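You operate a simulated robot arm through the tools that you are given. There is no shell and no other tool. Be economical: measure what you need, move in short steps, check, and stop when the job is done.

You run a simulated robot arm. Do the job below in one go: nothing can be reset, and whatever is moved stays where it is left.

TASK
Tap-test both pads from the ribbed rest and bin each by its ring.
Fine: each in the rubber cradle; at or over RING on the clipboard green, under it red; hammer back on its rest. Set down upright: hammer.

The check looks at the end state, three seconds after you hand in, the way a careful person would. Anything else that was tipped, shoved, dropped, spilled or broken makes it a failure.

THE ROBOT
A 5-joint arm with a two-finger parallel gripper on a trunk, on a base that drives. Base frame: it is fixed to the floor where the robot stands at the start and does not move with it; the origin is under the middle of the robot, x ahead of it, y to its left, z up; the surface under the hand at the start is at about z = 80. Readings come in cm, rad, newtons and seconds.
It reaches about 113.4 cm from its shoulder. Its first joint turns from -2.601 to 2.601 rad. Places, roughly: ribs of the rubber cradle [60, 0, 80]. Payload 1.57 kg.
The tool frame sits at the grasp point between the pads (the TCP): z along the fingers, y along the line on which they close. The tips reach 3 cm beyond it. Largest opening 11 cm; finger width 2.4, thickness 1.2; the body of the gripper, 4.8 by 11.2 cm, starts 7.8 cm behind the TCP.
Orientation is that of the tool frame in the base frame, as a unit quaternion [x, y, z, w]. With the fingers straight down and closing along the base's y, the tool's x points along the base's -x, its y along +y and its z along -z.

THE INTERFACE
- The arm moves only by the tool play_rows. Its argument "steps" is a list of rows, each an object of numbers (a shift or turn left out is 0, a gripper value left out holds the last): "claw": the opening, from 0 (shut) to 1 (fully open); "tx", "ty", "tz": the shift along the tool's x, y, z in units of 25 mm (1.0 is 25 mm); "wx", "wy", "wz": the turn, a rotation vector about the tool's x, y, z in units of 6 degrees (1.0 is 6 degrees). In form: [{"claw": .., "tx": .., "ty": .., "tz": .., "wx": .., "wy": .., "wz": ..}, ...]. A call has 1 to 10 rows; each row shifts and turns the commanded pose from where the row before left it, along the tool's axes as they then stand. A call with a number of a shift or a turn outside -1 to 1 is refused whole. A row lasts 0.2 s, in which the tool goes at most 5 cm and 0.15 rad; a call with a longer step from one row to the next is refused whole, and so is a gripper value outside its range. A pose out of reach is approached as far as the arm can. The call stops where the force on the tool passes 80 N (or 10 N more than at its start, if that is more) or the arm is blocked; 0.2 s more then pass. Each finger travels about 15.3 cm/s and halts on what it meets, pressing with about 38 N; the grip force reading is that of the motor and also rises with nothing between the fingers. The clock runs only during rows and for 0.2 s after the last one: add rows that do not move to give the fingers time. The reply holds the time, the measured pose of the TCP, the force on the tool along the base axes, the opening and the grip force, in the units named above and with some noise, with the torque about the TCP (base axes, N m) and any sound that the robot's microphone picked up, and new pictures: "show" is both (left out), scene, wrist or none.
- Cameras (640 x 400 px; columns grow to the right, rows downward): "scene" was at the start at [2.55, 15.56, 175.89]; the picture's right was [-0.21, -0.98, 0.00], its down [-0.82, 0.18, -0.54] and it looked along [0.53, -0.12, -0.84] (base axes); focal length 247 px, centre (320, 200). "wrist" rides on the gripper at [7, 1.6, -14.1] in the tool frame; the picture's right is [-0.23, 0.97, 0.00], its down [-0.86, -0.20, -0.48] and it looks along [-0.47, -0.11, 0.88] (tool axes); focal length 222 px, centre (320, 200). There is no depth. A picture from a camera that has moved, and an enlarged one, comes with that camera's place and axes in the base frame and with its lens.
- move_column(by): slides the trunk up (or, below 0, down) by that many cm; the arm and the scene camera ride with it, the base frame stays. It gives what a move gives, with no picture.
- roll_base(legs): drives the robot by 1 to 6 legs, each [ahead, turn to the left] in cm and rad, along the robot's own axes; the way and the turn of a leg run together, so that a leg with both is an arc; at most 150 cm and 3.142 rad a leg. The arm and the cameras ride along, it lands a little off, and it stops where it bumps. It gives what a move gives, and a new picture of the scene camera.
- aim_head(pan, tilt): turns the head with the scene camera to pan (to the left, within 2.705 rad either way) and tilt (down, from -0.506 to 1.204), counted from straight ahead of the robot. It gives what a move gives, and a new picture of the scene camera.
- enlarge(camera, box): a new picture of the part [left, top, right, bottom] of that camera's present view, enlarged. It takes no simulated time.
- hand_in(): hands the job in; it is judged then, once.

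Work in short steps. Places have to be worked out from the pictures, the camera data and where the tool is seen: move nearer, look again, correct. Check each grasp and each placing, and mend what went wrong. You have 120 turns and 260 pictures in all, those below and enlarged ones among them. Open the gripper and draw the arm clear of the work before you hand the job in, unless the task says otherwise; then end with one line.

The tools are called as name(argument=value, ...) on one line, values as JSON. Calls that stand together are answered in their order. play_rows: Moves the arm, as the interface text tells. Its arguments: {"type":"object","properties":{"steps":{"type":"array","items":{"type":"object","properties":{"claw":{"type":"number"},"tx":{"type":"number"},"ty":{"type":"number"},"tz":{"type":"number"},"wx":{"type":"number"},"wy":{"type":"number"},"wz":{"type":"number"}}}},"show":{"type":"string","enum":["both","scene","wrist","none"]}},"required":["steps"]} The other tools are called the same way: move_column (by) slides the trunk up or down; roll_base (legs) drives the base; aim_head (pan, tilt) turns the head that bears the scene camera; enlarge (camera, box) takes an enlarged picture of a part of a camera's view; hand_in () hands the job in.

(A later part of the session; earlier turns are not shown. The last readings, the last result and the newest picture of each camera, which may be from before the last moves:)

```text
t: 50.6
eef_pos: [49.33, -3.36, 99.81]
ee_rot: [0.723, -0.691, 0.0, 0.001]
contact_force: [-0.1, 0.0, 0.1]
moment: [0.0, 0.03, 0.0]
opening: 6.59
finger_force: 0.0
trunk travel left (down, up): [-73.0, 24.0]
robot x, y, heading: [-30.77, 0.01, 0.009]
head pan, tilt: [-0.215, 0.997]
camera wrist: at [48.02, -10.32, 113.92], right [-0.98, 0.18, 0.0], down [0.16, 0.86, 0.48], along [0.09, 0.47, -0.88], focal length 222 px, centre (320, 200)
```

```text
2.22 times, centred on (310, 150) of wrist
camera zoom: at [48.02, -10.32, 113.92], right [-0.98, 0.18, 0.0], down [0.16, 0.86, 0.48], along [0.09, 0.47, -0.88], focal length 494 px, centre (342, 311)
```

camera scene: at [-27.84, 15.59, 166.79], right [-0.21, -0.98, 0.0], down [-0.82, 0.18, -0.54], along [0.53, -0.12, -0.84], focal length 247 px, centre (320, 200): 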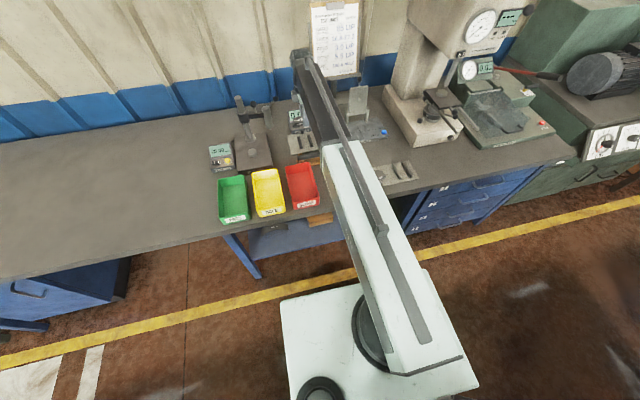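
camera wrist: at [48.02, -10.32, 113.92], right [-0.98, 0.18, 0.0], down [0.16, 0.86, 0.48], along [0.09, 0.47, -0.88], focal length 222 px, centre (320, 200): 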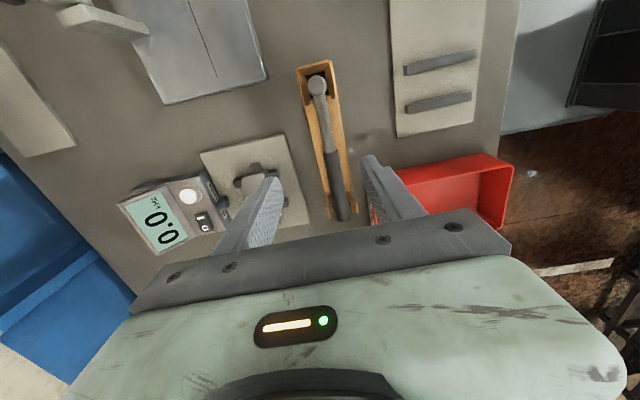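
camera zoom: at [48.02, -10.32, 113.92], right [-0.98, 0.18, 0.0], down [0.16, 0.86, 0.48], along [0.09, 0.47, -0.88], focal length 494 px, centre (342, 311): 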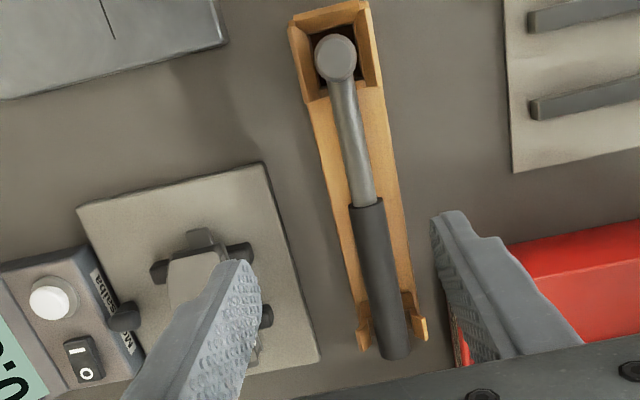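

The hammer lies along y with its head at (48.6,-9.7) in the box and its grip at y≈-1..9, x≈48. I want the camera behind the tool when the hammer later points +x, so I'll spin the tool 180° before grasping.

play_rows(steps=[{"wz": 1}, {"wz": 1}, {"wz": 1}, {"wz": 1}, {"wz": 1}, {"wz": 1}, {"wz": 1}, {"wz": 1}, {"wz": 1}, {"wz": 1}], show="none")

play_rows(steps=[{"wz": 1}, {"wz": 1}, {"wz": 1}, {"wz": 1}, {"wz": 1}, {"wz": 1}, {"wz": 1}, {"wz": 1}, {"wz": 1}, {"wz": 1}], show="none")

play_rows(steps=[{"wz": 1}, {"wz": 1}, {"wz": 1}, {"wz": 1}, {"wz": 1}, {"wz": 1}, {"wz": 1}, {"wz": 1}, {"wz": 1}, {"wz": 1}], show="wrist")

```text
t: 52.8
eef_pos: [49.17, -3.3, 99.75]
ee_rot: [-0.28, 0.96, 0.001, -0.002]
contact_force: [0.3, -0.3, -0.2]
moment: [-0.03, 0.03, -0.02]
opening: 6.6
finger_force: 0.2
trunk travel left (down, up): [-73.0, 24.0]
robot x, y, heading: [-30.35, -0.22, 0.004]
head pan, tilt: [-0.215, 0.997]
```

```text
t: 55.0
eef_pos: [49.16, -3.35, 99.8]
ee_rot: [0.238, 0.971, -0.001, -0.002]
contact_force: [0.6, -0.4, 0.2]
moment: [0.0, 0.03, -0.01]
opening: 6.61
finger_force: 0.1
trunk travel left (down, up): [-73.0, 24.0]
robot x, y, heading: [-30.31, -0.35, -0.004]
head pan, tilt: [-0.215, 0.997]
```

```text
t: 57.2
eef_pos: [49.22, -3.3, 99.66]
ee_rot: [0.692, 0.722, 0.0, 0.0]
contact_force: [-0.5, 0.8, 0.7]
moment: [-0.02, -0.01, -0.03]
opening: 6.59
finger_force: 0.1
trunk travel left (down, up): [-73.0, 24.0]
robot x, y, heading: [-30.15, -0.14, -0.002]
head pan, tilt: [-0.215, 0.997]
camera wrist: at [50.67, 3.84, 113.9], right [0.98, -0.19, 0.0], down [-0.16, -0.86, 0.48], along [-0.09, -0.47, -0.88], focal length 222 px, centre (320, 200)
```

wrist: 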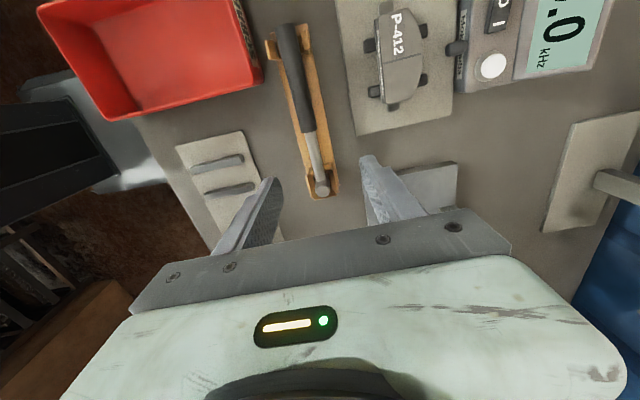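

Camera now at +y. I'll move over the hammer grip at (48.05,3) and lower to z≈89 for a look.

play_rows(steps=[{"tx": 1, "ty": -0.46}, {"tx": 1}, {"tx": 0.52}], show="none")

move_column(by=-10.7)

play_rows(steps=[{"claw": 0.5}], show="wrist")

enlarge(camera="wrist", box=[200, 80, 440, 240])

```text
t: 58.0
eef_pos: [47.89, 3.11, 99.72]
ee_rot: [0.692, 0.722, -0.001, 0.0]
contact_force: [0.0, 0.2, 0.2]
moment: [0.03, 0.01, 0.01]
opening: 6.59
finger_force: 0.1
trunk travel left (down, up): [-73.0, 24.0]
robot x, y, heading: [-30.29, -0.27, 0.004]
head pan, tilt: [-0.215, 0.997]
```

```text
t: 59.4
eef_pos: [47.94, 3.02, 89.02]
ee_rot: [0.691, 0.723, 0.0, -0.001]
contact_force: [-0.8, 0.3, -0.4]
moment: [-0.02, 0.0, -0.01]
opening: 6.61
finger_force: 0.1
trunk travel left (down, up): [-62.3, 34.7]
robot x, y, heading: [-30.5, 0.31, -0.003]
head pan, tilt: [-0.215, 0.997]
```

```text
t: 59.8
eef_pos: [47.87, 3.0, 89.08]
ee_rot: [0.691, 0.723, -0.001, 0.0]
contact_force: [0.4, -0.1, -0.2]
moment: [0.02, -0.02, 0.02]
opening: 5.5
finger_force: 0.1
trunk travel left (down, up): [-62.3, 34.7]
robot x, y, heading: [-30.42, -0.29, -0.0]
head pan, tilt: [-0.215, 0.997]
camera wrist: at [49.35, 10.1, 103.2], right [0.98, -0.18, 0.0], down [-0.16, -0.86, 0.48], along [-0.09, -0.47, -0.88], focal length 222 px, centre (320, 200)
```

wrist: 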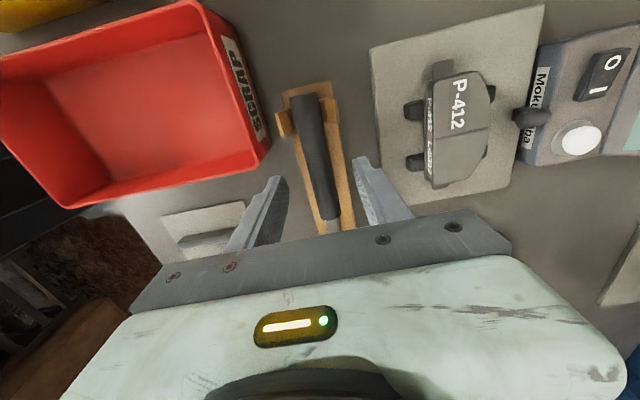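

```text
2.50 times, centred on (320, 160) of wrist
camera zoom: at [49.35, 10.1, 103.2], right [0.98, -0.18, 0.0], down [-0.16, -0.86, 0.48], along [-0.09, -0.47, -0.88], focal length 555 px, centre (320, 300)
```

zoom: 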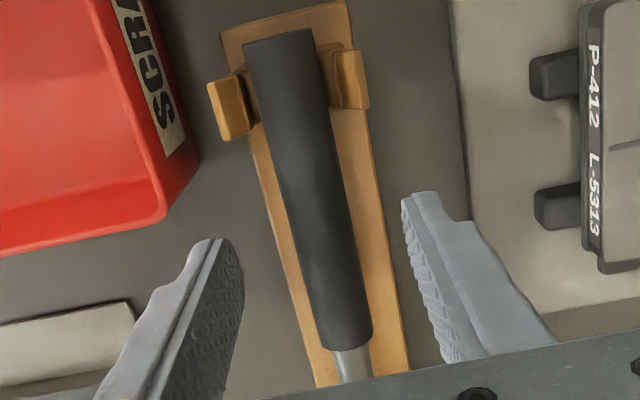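

The fingers straddle the grip and the handle centre is at z≈83.8. I'll lower 4 cm and close.

move_column(by=-4.0)

play_rows(steps=[{"claw": 0.4}, {"claw": 0.3}, {"claw": 0.22}, {"claw": 0.16}, {"claw": 0.1}, {"claw": 0.0}, {"claw": 0.0}], show="wrist")

```text
t: 60.6
eef_pos: [47.95, 3.09, 85.05]
ee_rot: [0.692, 0.722, -0.001, 0.0]
contact_force: [-0.3, -0.7, -0.5]
moment: [0.03, -0.01, 0.04]
opening: 5.5
finger_force: 0.0
trunk travel left (down, up): [-58.3, 38.7]
robot x, y, heading: [-30.35, -0.17, 0.002]
head pan, tilt: [-0.215, 0.997]
```

```text
t: 62.2
eef_pos: [47.92, 3.06, 85.04]
ee_rot: [0.692, 0.722, 0.0, -0.002]
contact_force: [0.6, 0.2, 0.5]
moment: [0.0, 0.0, -0.1]
opening: 2.09
finger_force: 34.4
trunk travel left (down, up): [-58.3, 38.7]
robot x, y, heading: [-30.22, -0.12, 0.006]
head pan, tilt: [-0.215, 0.997]
camera wrist: at [49.34, 10.1, 99.2], right [0.98, -0.18, 0.0], down [-0.16, -0.86, 0.48], along [-0.09, -0.47, -0.88], focal length 222 px, centre (320, 200)
```

wrist: 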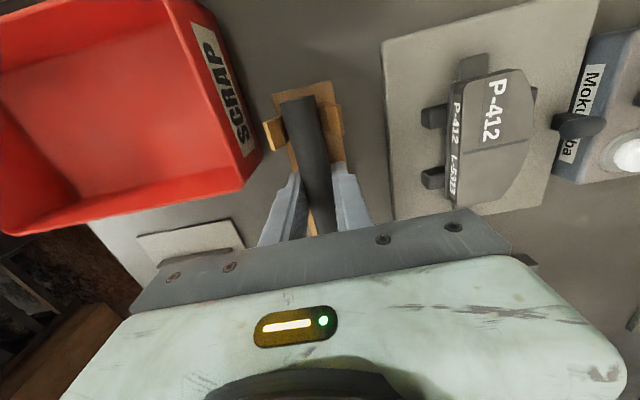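

Handle gripped at 2.1 cm; the grasp pose was (47.92, 3.06, 85.05). I'll lift 14 cm.

move_column(by=14)

play_rows(steps=[{"claw": 0}], show="both")

enlarge(camera="scene", box=[200, 60, 440, 220])

```text
t: 63.9
eef_pos: [47.94, 2.95, 99.01]
ee_rot: [0.692, 0.722, -0.001, 0.0]
contact_force: [-0.2, 0.3, -0.7]
moment: [0.02, 0.02, 0.02]
opening: 2.08
finger_force: 33.9
trunk travel left (down, up): [-72.3, 24.7]
robot x, y, heading: [-30.5, 0.13, 0.003]
head pan, tilt: [-0.215, 0.997]
```

```text
t: 64.3
eef_pos: [48.0, 2.96, 98.93]
ee_rot: [0.692, 0.722, -0.001, -0.001]
contact_force: [-1.1, 0.1, -0.9]
moment: [0.07, 0.01, -0.03]
opening: 2.09
finger_force: 34.3
trunk travel left (down, up): [-72.3, 24.7]
robot x, y, heading: [-30.32, -0.22, 0.003]
head pan, tilt: [-0.215, 0.997]
camera scene: at [-27.89, 15.59, 169.09], right [-0.21, -0.98, 0.0], down [-0.82, 0.18, -0.54], along [0.53, -0.12, -0.84], focal length 247 px, centre (320, 200)
camera wrist: at [49.36, 10.1, 113.19], right [0.98, -0.18, 0.0], down [-0.16, -0.86, 0.48], along [-0.09, -0.47, -0.88], focal length 222 px, centre (320, 200)
```

scene: 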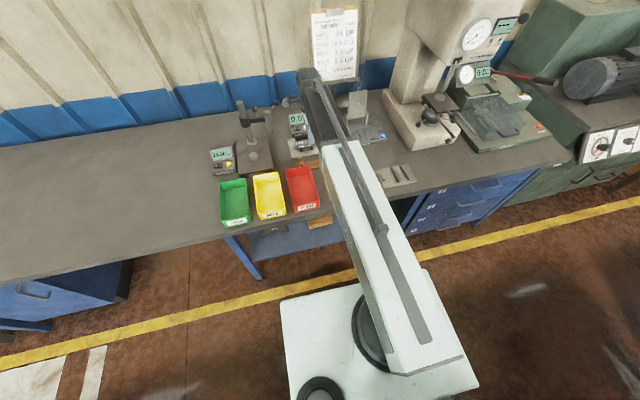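
wrist: 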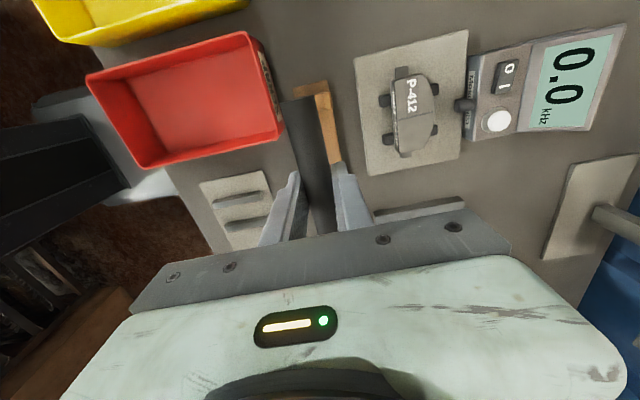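

```text
2.50 times, centred on (320, 140) of scene
camera zoom: at [-27.89, 15.59, 169.09], right [-0.21, -0.98, 0.0], down [-0.82, 0.18, -0.54], along [0.53, -0.12, -0.84], focal length 618 px, centre (320, 350)
```

zoom: 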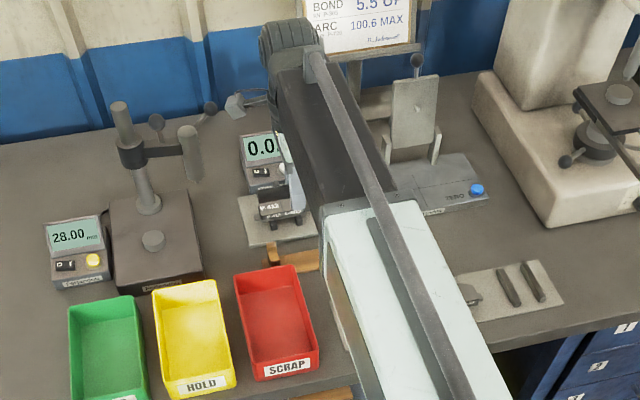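

The hammer is up. I'll spin -90° so its head points +x over the pad.

play_rows(steps=[{"wz": -1}, {"wz": -1}, {"wz": -1}, {"wz": -1}, {"wz": -1}, {"wz": -1}, {"wz": -1}, {"wz": -1}], show="none")

play_rows(steps=[{"wz": -1}, {"wz": -1}, {"wz": -1}, {"wz": -1}, {"wz": -1}, {"wz": -1}, {"wz": -1}], show="wrist")

```text
t: 66.1
eef_pos: [48.0, 3.0, 98.98]
ee_rot: [0.336, 0.942, -0.002, -0.001]
contact_force: [0.9, 0.0, -1.2]
moment: [0.04, 0.03, 0.01]
opening: 2.07
finger_force: 34.4
trunk travel left (down, up): [-72.3, 24.7]
robot x, y, heading: [-30.53, -0.42, -0.001]
head pan, tilt: [-0.215, 0.997]
```

```text
t: 67.7
eef_pos: [47.98, 2.99, 99.02]
ee_rot: [-0.023, 1.0, 0.0, -0.001]
contact_force: [-0.5, -0.2, -1.8]
moment: [0.04, 0.04, 0.0]
opening: 2.09
finger_force: 34.7
trunk travel left (down, up): [-72.3, 24.7]
robot x, y, heading: [-30.61, 0.16, -0.0]
head pan, tilt: [-0.215, 0.997]
camera wrist: at [41.03, 4.43, 113.21], right [0.18, 0.98, 0.0], down [0.86, -0.16, 0.48], along [0.47, -0.09, -0.88], focal length 222 px, centre (320, 200)
```

wrist: 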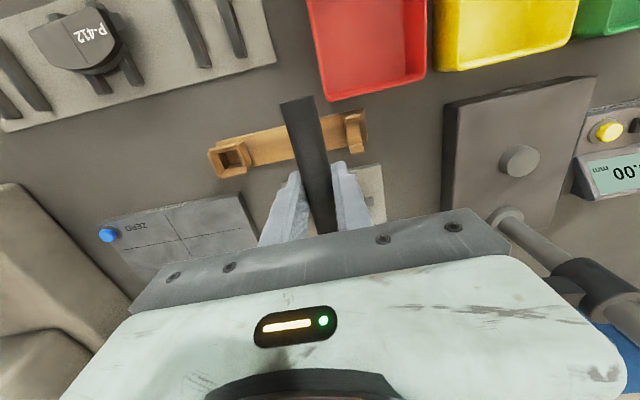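

The gripper body hides the head from the wrist camera, so I'll use geometry and the scene view. I'll align the TCP to about (47.4,3.35) and lower to z≈91.

play_rows(steps=[{"tx": 0.24, "ty": 0.14, "claw": 0}], show="none")

move_column(by=-7.5)

aim_head(pan=-0.15, tilt=0.75)

enlarge(camera="scene", box=[250, 120, 400, 220])

```text
t: 68.1
eef_pos: [47.34, 3.37, 99.02]
ee_rot: [-0.023, 1.0, 0.0, -0.001]
contact_force: [-1.1, 0.0, -1.1]
moment: [-0.04, 0.04, -0.01]
opening: 2.08
finger_force: 34.7
trunk travel left (down, up): [-72.3, 24.7]
robot x, y, heading: [-30.58, 0.15, 0.0]
head pan, tilt: [-0.215, 0.997]
```

```text
t: 69.2
eef_pos: [47.36, 3.36, 91.52]
ee_rot: [-0.022, 1.0, 0.0, -0.002]
contact_force: [0.1, -1.0, -1.5]
moment: [0.0, 0.06, 0.03]
opening: 2.09
finger_force: 34.9
trunk travel left (down, up): [-64.8, 32.2]
robot x, y, heading: [-30.72, -0.53, 0.003]
head pan, tilt: [-0.215, 0.997]
```

```text
t: 70.0
eef_pos: [47.35, 3.41, 91.49]
ee_rot: [-0.022, 1.0, 0.0, -0.002]
contact_force: [-0.1, 0.6, -1.5]
moment: [0.0, 0.05, 0.0]
opening: 2.1
finger_force: 33.8
trunk travel left (down, up): [-64.8, 32.2]
robot x, y, heading: [-30.57, 0.01, 0.001]
head pan, tilt: [-0.15, 0.75]
camera scene: at [-26.53, 15.84, 163.47], right [-0.15, -0.99, 0.0], down [-0.68, 0.1, -0.73], along [0.72, -0.11, -0.68], focal length 247 px, centre (320, 200)
```

scene: 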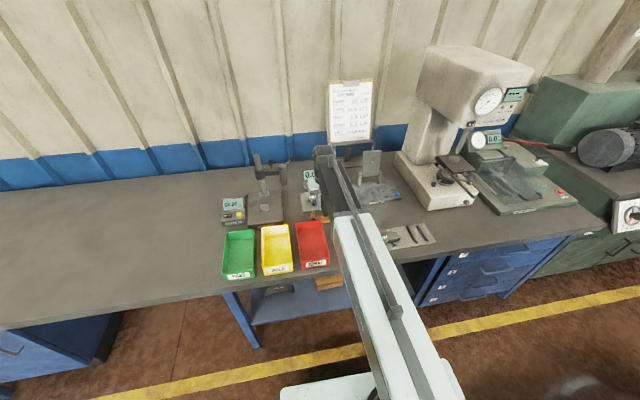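

```text
4.00 times, centred on (325, 170) of scene
camera zoom: at [-26.53, 15.84, 163.47], right [-0.15, -0.99, 0.0], down [-0.68, 0.1, -0.73], along [0.72, -0.11, -0.68], focal length 989 px, centre (300, 320)
```

zoom: 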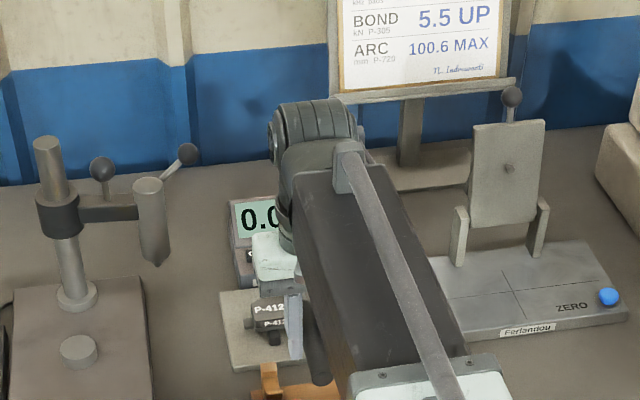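

The gripper hides the head here too, so I'll feel for the pad. Lowering in small steps while watching force and sound.

move_column(by=-2.2)

move_column(by=-0.5)

move_column(by=-0.4)

```text
t: 70.6
eef_pos: [47.38, 3.31, 89.25]
ee_rot: [-0.023, 1.0, 0.0, -0.002]
contact_force: [0.8, -0.2, -0.4]
moment: [0.0, 0.05, 0.01]
opening: 2.1
finger_force: 34.5
trunk travel left (down, up): [-62.6, 34.4]
robot x, y, heading: [-30.54, -0.15, 0.001]
head pan, tilt: [-0.15, 0.75]
```

```text
t: 71.2
eef_pos: [47.41, 3.22, 88.73]
ee_rot: [-0.022, 1.0, 0.0, -0.001]
contact_force: [0.9, 0.7, -2.0]
moment: [0.01, 0.04, 0.02]
opening: 2.1
finger_force: 34.0
trunk travel left (down, up): [-62.1, 34.9]
robot x, y, heading: [-30.22, -0.08, -0.003]
head pan, tilt: [-0.15, 0.75]
```

```text
t: 71.7
eef_pos: [47.11, 3.39, 88.44]
ee_rot: [-0.022, 1.0, 0.0, -0.001]
contact_force: [-1.8, -0.2, 6.1]
moment: [0.07, -0.66, -0.01]
opening: 2.11
finger_force: 33.8
trunk travel left (down, up): [-61.7, 35.3]
robot x, y, heading: [-29.96, -0.12, -0.002]
head pan, tilt: [-0.15, 0.75]
```

Contact at TCP z≈88.5. I'll raise 0.9 cm and do a tilt tap: head down and straight back.

move_column(by=0.9)

play_rows(steps=[{"wy": -1}, {"wy": 1}, {"wy": 0.8}, {"wy": -1}, {"wy": -1}, {"wy": 0.2}], show="scene")

enlarge(camera="scene", box=[270, 140, 370, 210])

```text
t: 72.3
eef_pos: [47.34, 3.33, 89.36]
ee_rot: [-0.022, 1.0, 0.0, 0.0]
contact_force: [0.5, 0.4, -1.3]
moment: [0.0, 0.04, 0.05]
opening: 2.07
finger_force: 34.1
trunk travel left (down, up): [-62.6, 34.4]
robot x, y, heading: [-30.49, -0.29, -0.001]
head pan, tilt: [-0.15, 0.75]
```

```text
t: 73.7
eef_pos: [47.36, 3.29, 89.41]
ee_rot: [-0.022, 0.998, 0.001, 0.051]
contact_force: [-0.4, -0.8, -0.5]
moment: [0.0, 0.04, -0.02]
opening: 2.08
finger_force: 34.3
trunk travel left (down, up): [-62.6, 34.4]
robot x, y, heading: [-30.51, 0.25, 0.001]
head pan, tilt: [-0.15, 0.75]
camera scene: at [-26.54, 15.84, 161.28], right [-0.15, -0.99, 0.0], down [-0.67, 0.1, -0.73], along [0.72, -0.11, -0.68], focal length 247 px, centre (320, 200)
```

scene: 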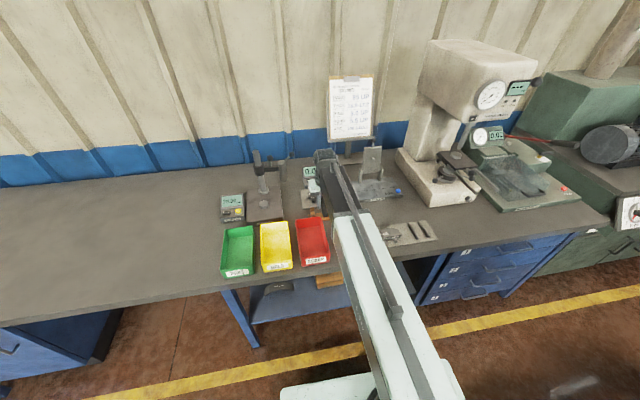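

```text
5.71 times, centred on (320, 175) of scene
camera zoom: at [-26.54, 15.84, 161.28], right [-0.15, -0.99, 0.0], down [-0.67, 0.1, -0.73], along [0.72, -0.11, -0.68], focal length 1413 px, centre (320, 343)
```

zoom: 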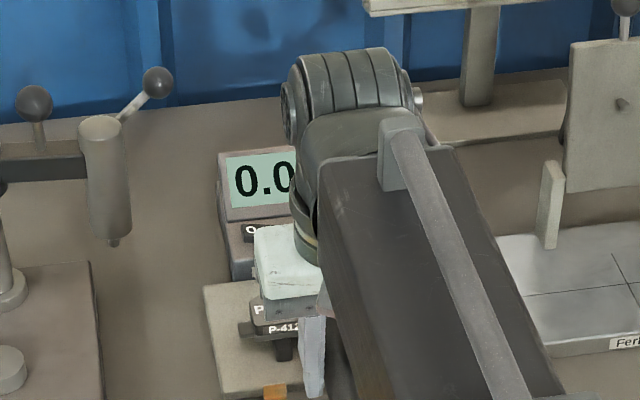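

No sound and still 0.0, so the tap probably didn't land. I'll start 0.3 cm closer and swing so that contact comes mid-stroke.

move_column(by=-0.3)

play_rows(steps=[{"wy": -1}, {"wy": 1}, {"wy": 1}, {"wy": 0.9}, {"wy": -1}, {"wy": -1}], show="none")

enlarge(camera="scene", box=[270, 140, 370, 210])

```text
t: 74.2
eef_pos: [47.31, 3.33, 89.25]
ee_rot: [-0.022, 0.998, 0.001, 0.052]
contact_force: [0.0, 0.9, -1.6]
moment: [0.0, 0.06, 0.01]
opening: 2.07
finger_force: 34.4
trunk travel left (down, up): [-62.3, 34.7]
robot x, y, heading: [-30.32, -0.23, 0.0]
head pan, tilt: [-0.15, 0.75]
```

```text
t: 75.6
eef_pos: [47.4, 3.29, 89.21]
ee_rot: [-0.022, 0.998, 0.001, 0.057]
contact_force: [0.0, -0.7, -1.3]
moment: [0.04, 0.04, 0.0]
opening: 2.09
finger_force: 34.1
out of reach, approached as far as the arm can: row 1, 2
trunk travel left (down, up): [-62.3, 34.7]
robot x, y, heading: [-30.39, 0.1, 0.0]
head pan, tilt: [-0.15, 0.75]
```

```text
5.71 times, centred on (320, 175) of scene
camera zoom: at [-26.54, 15.84, 160.98], right [-0.15, -0.99, 0.0], down [-0.67, 0.1, -0.73], along [0.72, -0.11, -0.68], focal length 1413 px, centre (320, 343)
```

zoom: 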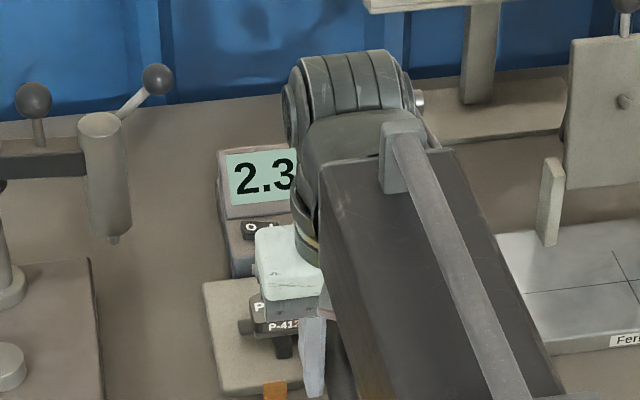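

Reads 2.3 kHz. I'll tap once more to confirm and check the tap sound.

play_rows(steps=[{"wy": 1}, {"wy": 1}, {"wy": 0.4}, {"wy": -1}, {"wy": -1}, {"wy": -0.4}], show="none")

enlarge(camera="scene", box=[270, 140, 370, 210])

```text
t: 77.0
eef_pos: [47.43, 3.37, 89.17]
ee_rot: [-0.022, 0.998, 0.001, 0.057]
contact_force: [-1.0, -0.3, -1.6]
moment: [0.03, 0.04, 0.01]
opening: 2.08
finger_force: 34.2
trunk travel left (down, up): [-62.3, 34.7]
robot x, y, heading: [-30.2, 0.2, 0.002]
head pan, tilt: [-0.15, 0.75]
```

```text
5.71 times, centred on (320, 175) of scene
camera zoom: at [-26.53, 15.84, 160.98], right [-0.15, -0.99, 0.0], down [-0.67, 0.1, -0.73], along [0.72, -0.11, -0.68], focal length 1413 px, centre (320, 343)
```

zoom: 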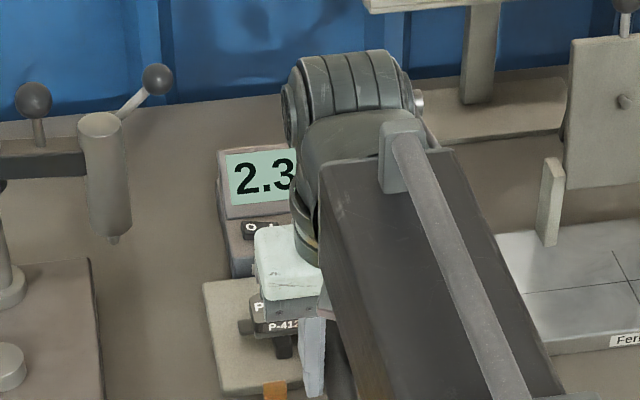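

The reading is 2.3 again, below 3.0, so this pad goes in red. I'll raise, level and spin back to return the hammer to its rest.

move_column(by=10)

play_rows(steps=[{"wy": 1, "claw": 0}, {"wy": 0.1, "wz": 1}, {"wz": 1}, {"wz": 1}, {"wz": 1}, {"wz": 1}, {"wz": 1}, {"wz": 1}], show="none")

play_rows(steps=[{"wz": 1}, {"wz": 1}, {"wz": 1}, {"wz": 1}, {"wz": 1}, {"wz": 1}, {"wz": 1}, {"wz": 1}], show="both")

```text
t: 78.3
eef_pos: [47.42, 3.43, 99.14]
ee_rot: [-0.023, 0.998, 0.001, 0.056]
contact_force: [-0.3, -0.2, -1.1]
moment: [-0.01, 0.1, 0.0]
opening: 2.09
finger_force: 34.4
trunk travel left (down, up): [-72.3, 24.7]
robot x, y, heading: [-30.25, -0.59, 0.004]
head pan, tilt: [-0.15, 0.75]
```

```text
t: 80.1
eef_pos: [47.35, 3.21, 99.0]
ee_rot: [0.339, 0.941, -0.001, -0.001]
contact_force: [-0.8, 0.9, -1.0]
moment: [0.05, 0.03, -0.02]
opening: 2.08
finger_force: 34.2
trunk travel left (down, up): [-72.3, 24.7]
robot x, y, heading: [-30.88, -0.18, 0.003]
head pan, tilt: [-0.15, 0.75]
```

```text
t: 81.9
eef_pos: [47.3, 3.37, 99.09]
ee_rot: [0.692, 0.722, -0.001, -0.002]
contact_force: [0.3, 0.7, -2.1]
moment: [0.08, 0.0, 0.04]
opening: 2.07
finger_force: 34.3
trunk travel left (down, up): [-72.3, 24.7]
robot x, y, heading: [-30.35, 0.06, 0.002]
head pan, tilt: [-0.15, 0.75]
camera scene: at [-26.52, 15.84, 170.98], right [-0.15, -0.99, 0.0], down [-0.67, 0.1, -0.73], along [0.72, -0.11, -0.68], focal length 247 px, centre (320, 200)
camera wrist: at [48.82, 10.39, 113.2], right [0.98, -0.19, 0.0], down [-0.16, -0.86, 0.48], along [-0.09, -0.47, -0.88], focal length 222 px, centre (320, 200)
```

scene: 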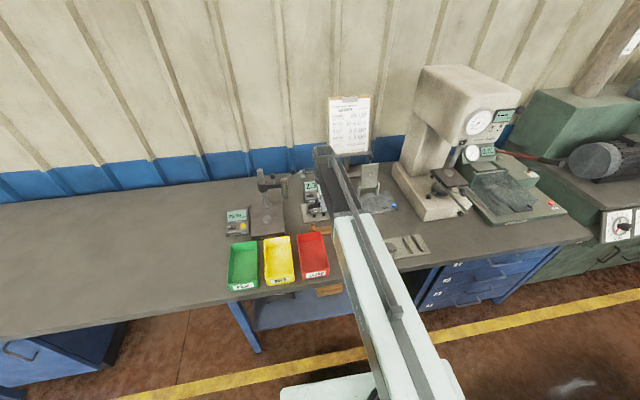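
wrist: 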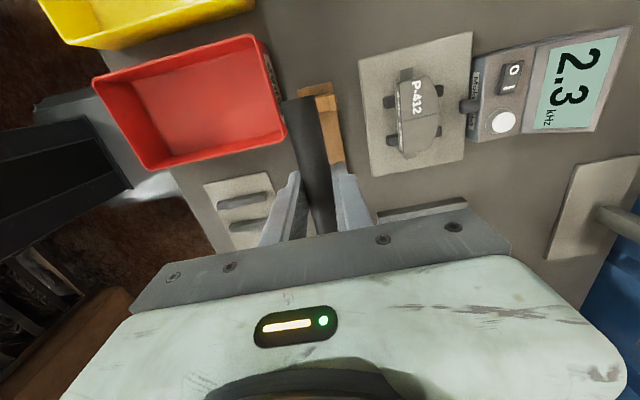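

The display clearly shows 2.3 kHz, and the handle sits in the grip as before. I'll move to the recorded grasp xy, then lower in two stages.

play_rows(steps=[{"ty": 0.25, "tx": -0.13}, {"claw": 0}], show="none")

move_column(by=-11)

play_rows(steps=[{"claw": 0}], show="wrist")

```text
t: 82.5
eef_pos: [48.01, 2.97, 98.96]
ee_rot: [0.692, 0.722, -0.001, -0.002]
contact_force: [0.2, 0.2, -1.9]
moment: [0.05, 0.02, 0.02]
opening: 2.09
finger_force: 34.3
trunk travel left (down, up): [-72.3, 24.7]
robot x, y, heading: [-30.33, -0.02, 0.004]
head pan, tilt: [-0.15, 0.75]
```

```text
t: 84.0
eef_pos: [47.96, 3.13, 88.06]
ee_rot: [0.691, 0.722, 0.0, 0.0]
contact_force: [-0.5, -0.2, -1.5]
moment: [0.06, 0.0, -0.01]
opening: 2.08
finger_force: 34.2
trunk travel left (down, up): [-61.3, 35.7]
robot x, y, heading: [-30.59, 0.07, 0.003]
head pan, tilt: [-0.15, 0.75]
```

```text
t: 84.3
eef_pos: [48.0, 3.1, 88.0]
ee_rot: [0.691, 0.723, -0.002, -0.001]
contact_force: [-0.6, 0.6, -1.6]
moment: [0.08, -0.02, 0.02]
opening: 2.09
finger_force: 34.8
trunk travel left (down, up): [-61.3, 35.7]
robot x, y, heading: [-30.29, -0.1, 0.0]
head pan, tilt: [-0.15, 0.75]
camera wrist: at [49.41, 10.17, 102.2], right [0.98, -0.18, 0.0], down [-0.16, -0.86, 0.48], along [-0.09, -0.47, -0.88], focal length 222 px, centre (320, 200)
```

wrist: 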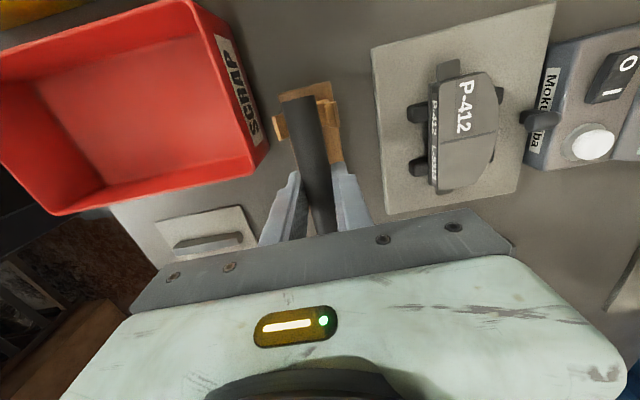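

Well aligned with the fork. Lowering the last 2.9 cm.

move_column(by=-1.8)

move_column(by=-1.1)

play_rows(steps=[{"claw": 0}], show="wrist")

```text
t: 85.0
eef_pos: [48.02, 3.04, 86.2]
ee_rot: [0.692, 0.722, -0.001, -0.001]
contact_force: [-0.3, 0.4, -1.6]
moment: [0.05, 0.02, -0.01]
opening: 2.08
finger_force: 34.9
trunk travel left (down, up): [-59.5, 37.5]
robot x, y, heading: [-30.33, -0.23, -0.0]
head pan, tilt: [-0.15, 0.75]
```

```text
t: 85.6
eef_pos: [47.95, 2.99, 85.08]
ee_rot: [0.692, 0.722, -0.001, -0.001]
contact_force: [4.1, -2.2, 13.7]
moment: [0.78, -0.06, -0.19]
opening: 2.09
finger_force: 34.3
trunk travel left (down, up): [-58.4, 38.6]
robot x, y, heading: [-30.55, -0.09, 0.004]
head pan, tilt: [-0.15, 0.75]
```

```text
t: 86.0
eef_pos: [48.0, 2.97, 85.18]
ee_rot: [0.692, 0.722, 0.0, -0.002]
contact_force: [4.9, -3.0, 13.4]
moment: [0.79, -0.04, -0.23]
opening: 2.08
finger_force: 34.2
trunk travel left (down, up): [-58.4, 38.6]
robot x, y, heading: [-30.35, -0.22, -0.001]
head pan, tilt: [-0.15, 0.75]
camera wrist: at [49.35, 10.11, 99.37], right [0.98, -0.19, 0.0], down [-0.16, -0.86, 0.48], along [-0.09, -0.47, -0.88], focal length 222 px, centre (320, 200)
```

wrist: 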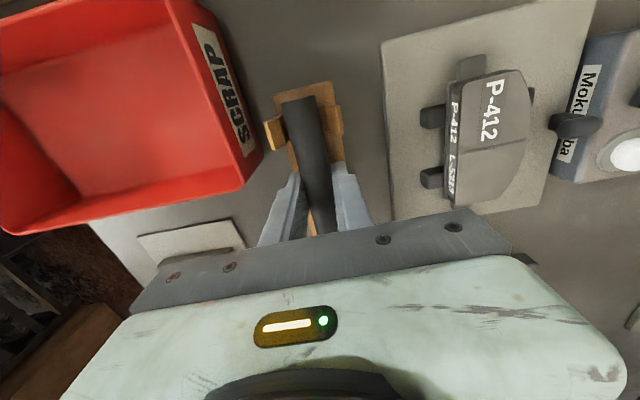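

Fork contact at about 14 N at the grasp height. I'll ease up 0.1 cm, release and look.

move_column(by=0.1)

play_rows(steps=[{"claw": 0.22}, {"claw": 0.3}, {"claw": 0.4}, {"claw": 0.5}, {"claw": 0.5}], show="none")

move_column(by=14)

play_rows(steps=[{"tx": 0.4}, {"tx": 0}], show="wrist")

enlarge(camera="wrist", box=[200, 60, 440, 220])

```text
t: 86.5
eef_pos: [47.98, 2.95, 85.22]
ee_rot: [0.691, 0.722, 0.0, -0.002]
contact_force: [0.6, -0.1, -2.5]
moment: [0.07, 0.01, 0.0]
opening: 2.11
finger_force: 34.3
trunk travel left (down, up): [-58.5, 38.5]
robot x, y, heading: [-30.15, -0.09, -0.001]
head pan, tilt: [-0.15, 0.75]
```

```text
t: 87.7
eef_pos: [47.92, 3.0, 85.24]
ee_rot: [0.692, 0.722, -0.001, -0.001]
contact_force: [0.5, 0.3, -0.3]
moment: [0.0, -0.02, 0.04]
opening: 5.5
finger_force: 0.0
trunk travel left (down, up): [-58.5, 38.5]
robot x, y, heading: [-30.45, -0.29, 0.003]
head pan, tilt: [-0.15, 0.75]
```

```text
t: 89.4
eef_pos: [48.17, 3.16, 99.19]
ee_rot: [0.691, 0.722, -0.001, 0.0]
contact_force: [-0.2, -0.2, -0.4]
moment: [-0.03, 0.02, 0.02]
opening: 5.5
finger_force: 0.1
trunk travel left (down, up): [-72.5, 24.5]
robot x, y, heading: [-30.77, -0.35, 0.001]
head pan, tilt: [-0.15, 0.75]
```

```text
t: 90.0
eef_pos: [47.78, 4.06, 99.25]
ee_rot: [0.691, 0.722, 0.0, -0.001]
contact_force: [0.8, 0.6, -0.1]
moment: [0.0, -0.03, -0.03]
opening: 5.49
finger_force: 0.1
trunk travel left (down, up): [-72.5, 24.5]
robot x, y, heading: [-30.62, 0.1, 0.003]
head pan, tilt: [-0.15, 0.75]
camera wrist: at [49.37, 11.11, 113.4], right [0.98, -0.18, 0.0], down [-0.16, -0.86, 0.48], along [-0.09, -0.47, -0.88], focal length 222 px, centre (320, 200)
```

wrist: 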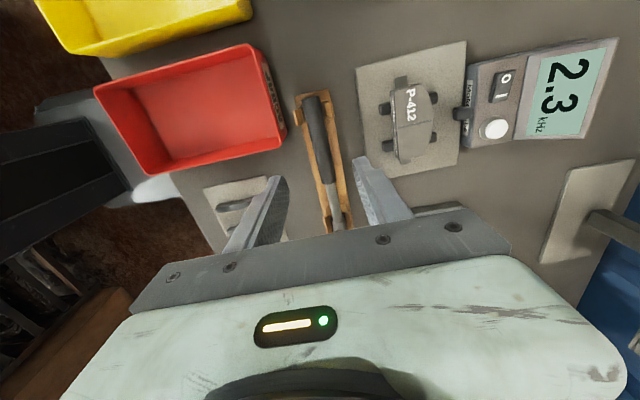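

```text
2.50 times, centred on (320, 140) of wrist
camera zoom: at [49.37, 11.11, 113.4], right [0.98, -0.18, 0.0], down [-0.16, -0.86, 0.48], along [-0.09, -0.47, -0.88], focal length 555 px, centre (320, 350)
```

zoom: 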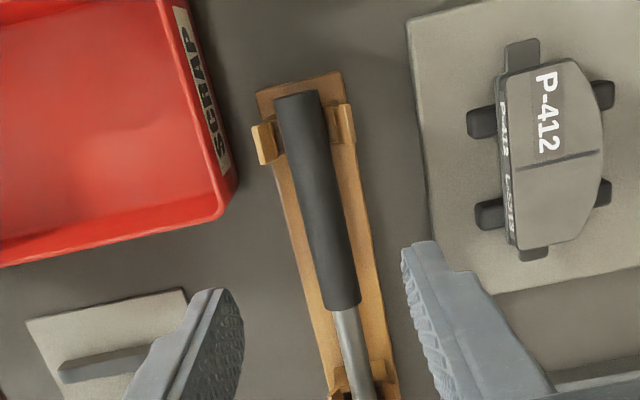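

The hammer is seated back on its rest and the pad is at about (60.2,4.0). I'll go back over the pad to pick it up.

play_rows(steps=[{"ty": 1, "tx": -0.4, "claw": 0.62}, {"ty": 1}, {"ty": 1}, {"ty": 1}, {"ty": 0.92}, {"ty": 0}], show="none")

move_column(by=-9.5)

play_rows(steps=[{"claw": 0.62}], show="wrist")

enlarge(camera="wrist", box=[200, 80, 440, 240])

```text
t: 91.4
eef_pos: [60.28, 3.64, 99.09]
ee_rot: [0.691, 0.723, -0.001, -0.001]
contact_force: [0.4, -0.3, 0.3]
moment: [0.01, 0.0, 0.03]
opening: 6.79
finger_force: 0.1
trunk travel left (down, up): [-72.5, 24.5]
robot x, y, heading: [-30.35, -0.37, -0.0]
head pan, tilt: [-0.15, 0.75]
```

```text
t: 92.7
eef_pos: [60.28, 3.62, 89.75]
ee_rot: [0.692, 0.722, 0.0, 0.0]
contact_force: [0.2, -0.8, -0.7]
moment: [0.01, 0.0, -0.01]
opening: 6.82
finger_force: 0.1
trunk travel left (down, up): [-63.0, 34.0]
robot x, y, heading: [-30.75, -0.6, 0.004]
head pan, tilt: [-0.15, 0.75]
```

```text
t: 93.1
eef_pos: [60.32, 3.65, 89.65]
ee_rot: [0.691, 0.723, -0.001, -0.001]
contact_force: [-0.4, 1.0, -0.5]
moment: [0.01, -0.01, 0.02]
opening: 6.8
finger_force: 0.1
trunk travel left (down, up): [-63.0, 34.0]
robot x, y, heading: [-30.53, -0.36, 0.002]
head pan, tilt: [-0.15, 0.75]
camera wrist: at [61.73, 10.7, 103.9], right [0.98, -0.18, 0.0], down [-0.16, -0.86, 0.48], along [-0.09, -0.47, -0.88], focal length 222 px, centre (320, 200)
```

wrist: 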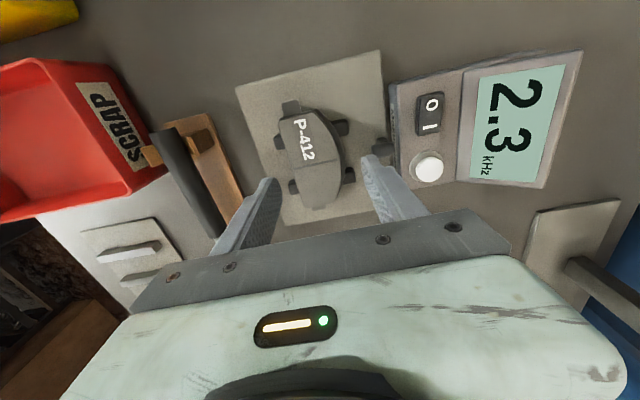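

```text
2.50 times, centred on (320, 160) of wrist
camera zoom: at [61.73, 10.7, 103.9], right [0.98, -0.18, 0.0], down [-0.16, -0.86, 0.48], along [-0.09, -0.47, -0.88], focal length 555 px, centre (320, 300)
```

zoom: 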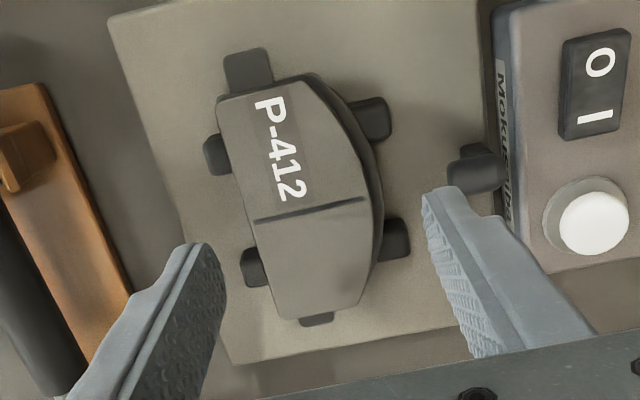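

The mic tip is at x≈65.7, so I'll narrow the opening slightly, lower 3.9 cm and grip.

play_rows(steps=[{"claw": 0.58, "ty": -0.03}, {"claw": 0.58}], show="none")

move_column(by=-3.9)

play_rows(steps=[{"claw": 0.52}, {"claw": 0.48}, {"claw": 0.42}, {"claw": 0.3}, {"claw": 0.1}, {"claw": 0.1}], show="none")

move_column(by=13)

play_rows(steps=[{"claw": 0.1}], show="wrist")

```text
t: 93.7
eef_pos: [60.15, 3.71, 89.66]
ee_rot: [0.692, 0.722, -0.001, -0.001]
contact_force: [-0.4, 0.3, 0.6]
moment: [-0.01, -0.03, -0.01]
opening: 6.37
finger_force: 0.0
trunk travel left (down, up): [-63.0, 34.0]
robot x, y, heading: [-30.41, -0.02, 0.005]
head pan, tilt: [-0.15, 0.75]
```

```text
t: 94.5
eef_pos: [60.18, 3.55, 85.84]
ee_rot: [0.692, 0.722, -0.001, -0.001]
contact_force: [-0.3, 0.0, 0.2]
moment: [-0.02, -0.01, -0.01]
opening: 6.36
finger_force: 0.1
trunk travel left (down, up): [-59.1, 37.9]
robot x, y, heading: [-30.23, -0.25, 0.001]
head pan, tilt: [-0.15, 0.75]
```

```text
t: 95.9
eef_pos: [60.17, 3.63, 85.79]
ee_rot: [0.692, 0.722, -0.002, 0.0]
contact_force: [0.4, -0.1, 0.2]
moment: [-0.02, 0.0, -0.08]
opening: 5.13
finger_force: 38.1
trunk travel left (down, up): [-59.1, 37.9]
robot x, y, heading: [-30.31, -0.05, -0.002]
head pan, tilt: [-0.15, 0.75]
```

```text
t: 97.5
eef_pos: [60.32, 3.52, 98.76]
ee_rot: [0.691, 0.723, -0.001, -0.002]
contact_force: [0.4, -0.4, -1.8]
moment: [0.01, -0.06, 0.0]
opening: 5.12
finger_force: 38.3
trunk travel left (down, up): [-72.1, 24.9]
robot x, y, heading: [-30.45, -0.56, -0.002]
head pan, tilt: [-0.15, 0.75]
```

```text
t: 97.9
eef_pos: [60.25, 3.58, 98.75]
ee_rot: [0.692, 0.722, -0.001, -0.001]
contact_force: [-0.4, 0.3, -3.5]
moment: [-0.01, 0.0, 0.03]
opening: 5.12
finger_force: 38.3
trunk travel left (down, up): [-72.1, 24.9]
robot x, y, heading: [-30.48, -0.02, 0.003]
head pan, tilt: [-0.15, 0.75]
camera wrist: at [61.64, 10.68, 112.98], right [0.98, -0.18, 0.0], down [-0.16, -0.86, 0.48], along [-0.09, -0.47, -0.88], focal length 222 px, centre (320, 200)
```

wrist: 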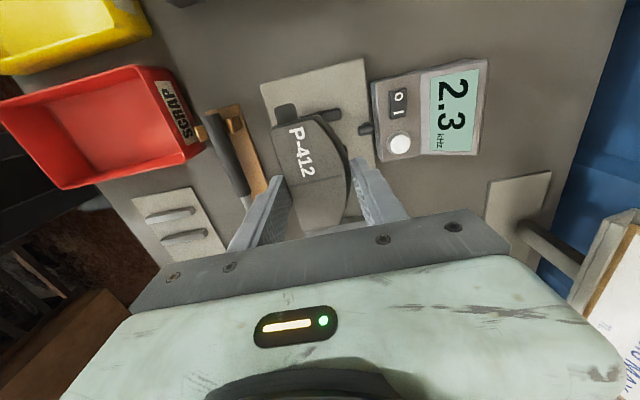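

The pad is held. The red tray spans x≈23–45, y≈4–14.5, so the pad's long axis has to lie along x. I'll carry it over the tray and spin -90°.

play_rows(steps=[{"ty": -1, "tx": 0.28}, {"ty": -1, "tx": 0.28}, {"ty": -1, "tx": 0.28}, {"ty": -1, "tx": 0.28}, {"ty": -1, "tx": 0.28}, {"ty": -1, "tx": 0.28}, {"ty": -1, "tx": 0.28}, {"ty": -1, "tx": 0.28}, {"ty": -1, "tx": 0.28}, {"ty": -1, "tx": 0.28}], show="none")

play_rows(steps=[{"wz": -1}, {"wz": -1}, {"wz": -1}, {"wz": -1}, {"wz": -1}, {"wz": -1}, {"wz": -1}, {"wz": -1}], show="none")

play_rows(steps=[{"wz": -1}, {"wz": -1}, {"wz": -1}, {"wz": -1}, {"wz": -1}, {"wz": -1}, {"wz": -1}], show="both")

enlarge(camera="scene", box=[210, 200, 350, 300])

```text
t: 100.1
eef_pos: [34.95, 9.68, 98.78]
ee_rot: [0.691, 0.722, 0.0, -0.001]
contact_force: [-0.2, 0.1, -2.3]
moment: [-0.02, 0.0, 0.03]
opening: 5.12
finger_force: 37.8
trunk travel left (down, up): [-72.1, 24.9]
robot x, y, heading: [-30.21, -0.42, 0.0]
head pan, tilt: [-0.15, 0.75]
```

```text
t: 101.9
eef_pos: [34.83, 9.46, 98.76]
ee_rot: [0.337, 0.941, -0.001, -0.002]
contact_force: [-0.7, 0.6, -2.6]
moment: [-0.03, 0.0, 0.0]
opening: 5.11
finger_force: 38.0
trunk travel left (down, up): [-72.1, 24.9]
robot x, y, heading: [-30.27, -0.2, 0.005]
head pan, tilt: [-0.15, 0.75]
```

```text
t: 103.5
eef_pos: [35.0, 9.4, 98.84]
ee_rot: [-0.023, 1.0, 0.0, -0.002]
contact_force: [-0.3, 0.6, -2.1]
moment: [0.02, -0.02, -0.03]
opening: 5.13
finger_force: 38.2
trunk travel left (down, up): [-72.1, 24.9]
robot x, y, heading: [-30.37, -0.2, 0.007]
head pan, tilt: [-0.15, 0.75]
camera scene: at [-26.51, 15.84, 170.78], right [-0.15, -0.99, 0.0], down [-0.67, 0.1, -0.73], along [0.72, -0.11, -0.68], focal length 247 px, centre (320, 200)
camera wrist: at [27.99, 10.86, 113.02], right [0.18, 0.98, 0.0], down [0.86, -0.16, 0.48], along [0.47, -0.09, -0.88], focal length 222 px, centre (320, 200)
```

scene: 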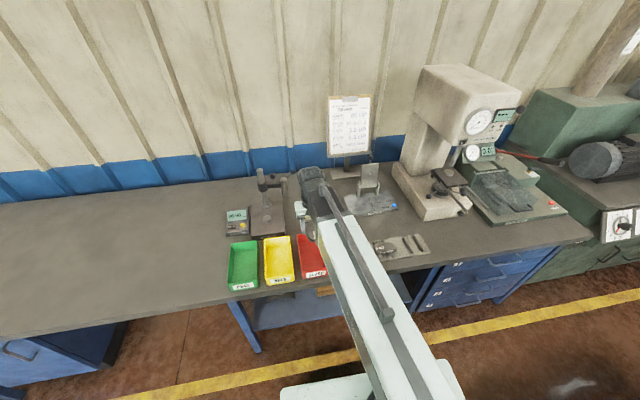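
wrist: 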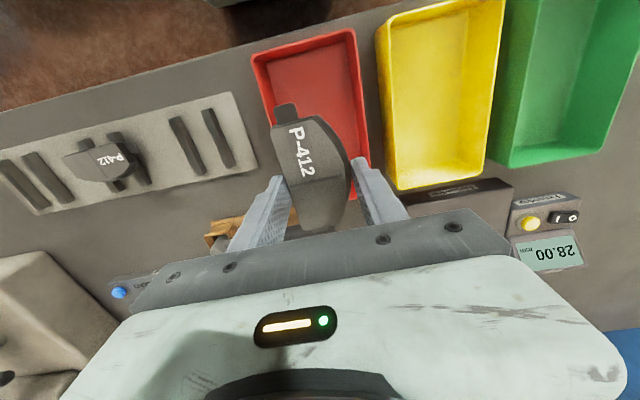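

```text
4.00 times, centred on (280, 250) of scene
camera zoom: at [-26.51, 15.84, 170.78], right [-0.15, -0.99, 0.0], down [-0.67, 0.1, -0.73], along [0.72, -0.11, -0.68], focal length 989 px, centre (480, 0)
```

zoom: 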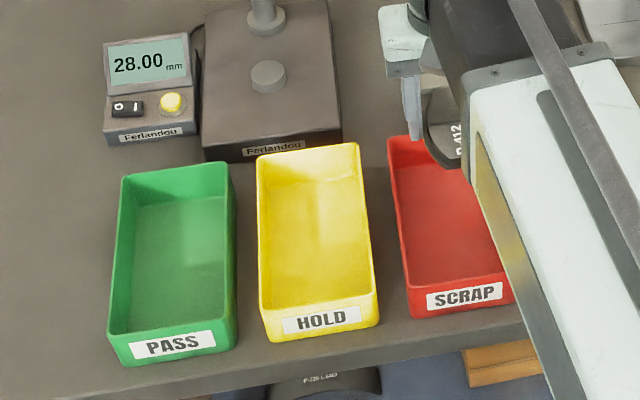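

Over the tray centre. I'll trim y by +0.3 and lower in stages, watching the force.

play_rows(steps=[{"ty": 0.13}, {"claw": 0.1}], show="none")

move_column(by=-12)

play_rows(steps=[{"claw": 0.1}], show="wrist")

move_column(by=-2.2)

move_column(by=-0.5)

```text
t: 104.1
eef_pos: [34.98, 9.81, 98.8]
ee_rot: [-0.022, 1.0, 0.0, -0.001]
contact_force: [0.2, -0.7, -2.2]
moment: [0.02, -0.06, -0.02]
opening: 5.13
finger_force: 37.8
trunk travel left (down, up): [-72.1, 24.9]
robot x, y, heading: [-30.67, -0.05, 0.006]
head pan, tilt: [-0.15, 0.75]
```

```text
t: 105.6
eef_pos: [34.96, 9.73, 86.82]
ee_rot: [-0.022, 1.0, 0.0, -0.001]
contact_force: [0.2, -0.8, -2.4]
moment: [0.06, 0.01, -0.04]
opening: 5.12
finger_force: 37.8
trunk travel left (down, up): [-60.1, 36.9]
robot x, y, heading: [-30.35, -0.01, -0.001]
head pan, tilt: [-0.15, 0.75]
```

```text
t: 106.0
eef_pos: [34.96, 9.9, 86.68]
ee_rot: [-0.023, 1.0, 0.0, -0.001]
contact_force: [-0.1, -0.2, -3.2]
moment: [0.03, -0.01, 0.02]
opening: 5.11
finger_force: 38.2
trunk travel left (down, up): [-60.1, 36.9]
robot x, y, heading: [-30.4, -0.35, -0.0]
head pan, tilt: [-0.15, 0.75]
camera wrist: at [27.99, 11.22, 101.02], right [0.18, 0.98, 0.0], down [0.86, -0.16, 0.48], along [0.47, -0.09, -0.88], focal length 222 px, centre (320, 200)
```

wrist: 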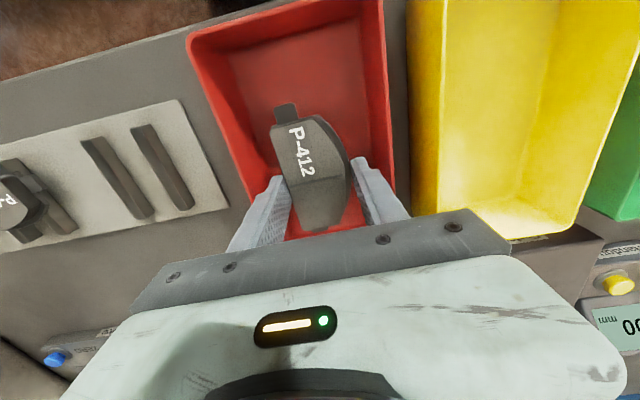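

```text
t: 106.7
eef_pos: [34.93, 9.88, 84.61]
ee_rot: [-0.022, 1.0, 0.0, -0.002]
contact_force: [0.2, 1.1, -2.9]
moment: [0.0, 0.0, 0.02]
opening: 5.13
finger_force: 37.8
trunk travel left (down, up): [-57.9, 39.1]
robot x, y, heading: [-30.09, -0.14, 0.001]
head pan, tilt: [-0.15, 0.75]
```

```text
t: 107.2
eef_pos: [34.97, 9.88, 84.05]
ee_rot: [-0.021, 1.0, 0.0, -0.001]
contact_force: [-0.4, 0.0, -2.5]
moment: [0.01, -0.03, -0.01]
opening: 5.14
finger_force: 38.2
trunk travel left (down, up): [-57.4, 39.6]
robot x, y, heading: [-30.46, -0.29, 0.003]
head pan, tilt: [-0.15, 0.75]
```

Inside the tray, no contact yet. Two more small steps.

move_column(by=-0.3)

move_column(by=-0.2)

```text
t: 107.7
eef_pos: [34.88, 9.92, 83.83]
ee_rot: [-0.021, 1.0, -0.001, -0.002]
contact_force: [0.3, 0.6, -3.5]
moment: [-0.04, 0.0, 0.01]
opening: 5.15
finger_force: 38.0
trunk travel left (down, up): [-57.1, 39.9]
robot x, y, heading: [-30.15, -0.17, 0.0]
head pan, tilt: [-0.15, 0.75]
```

```text
t: 108.2
eef_pos: [34.95, 9.71, 83.62]
ee_rot: [-0.021, 1.0, 0.0, -0.001]
contact_force: [0.3, 0.9, -2.7]
moment: [0.05, 0.0, 0.02]
opening: 5.14
finger_force: 37.6
trunk travel left (down, up): [-56.9, 40.1]
robot x, y, heading: [-30.34, -0.09, 0.002]
head pan, tilt: [-0.15, 0.75]
```

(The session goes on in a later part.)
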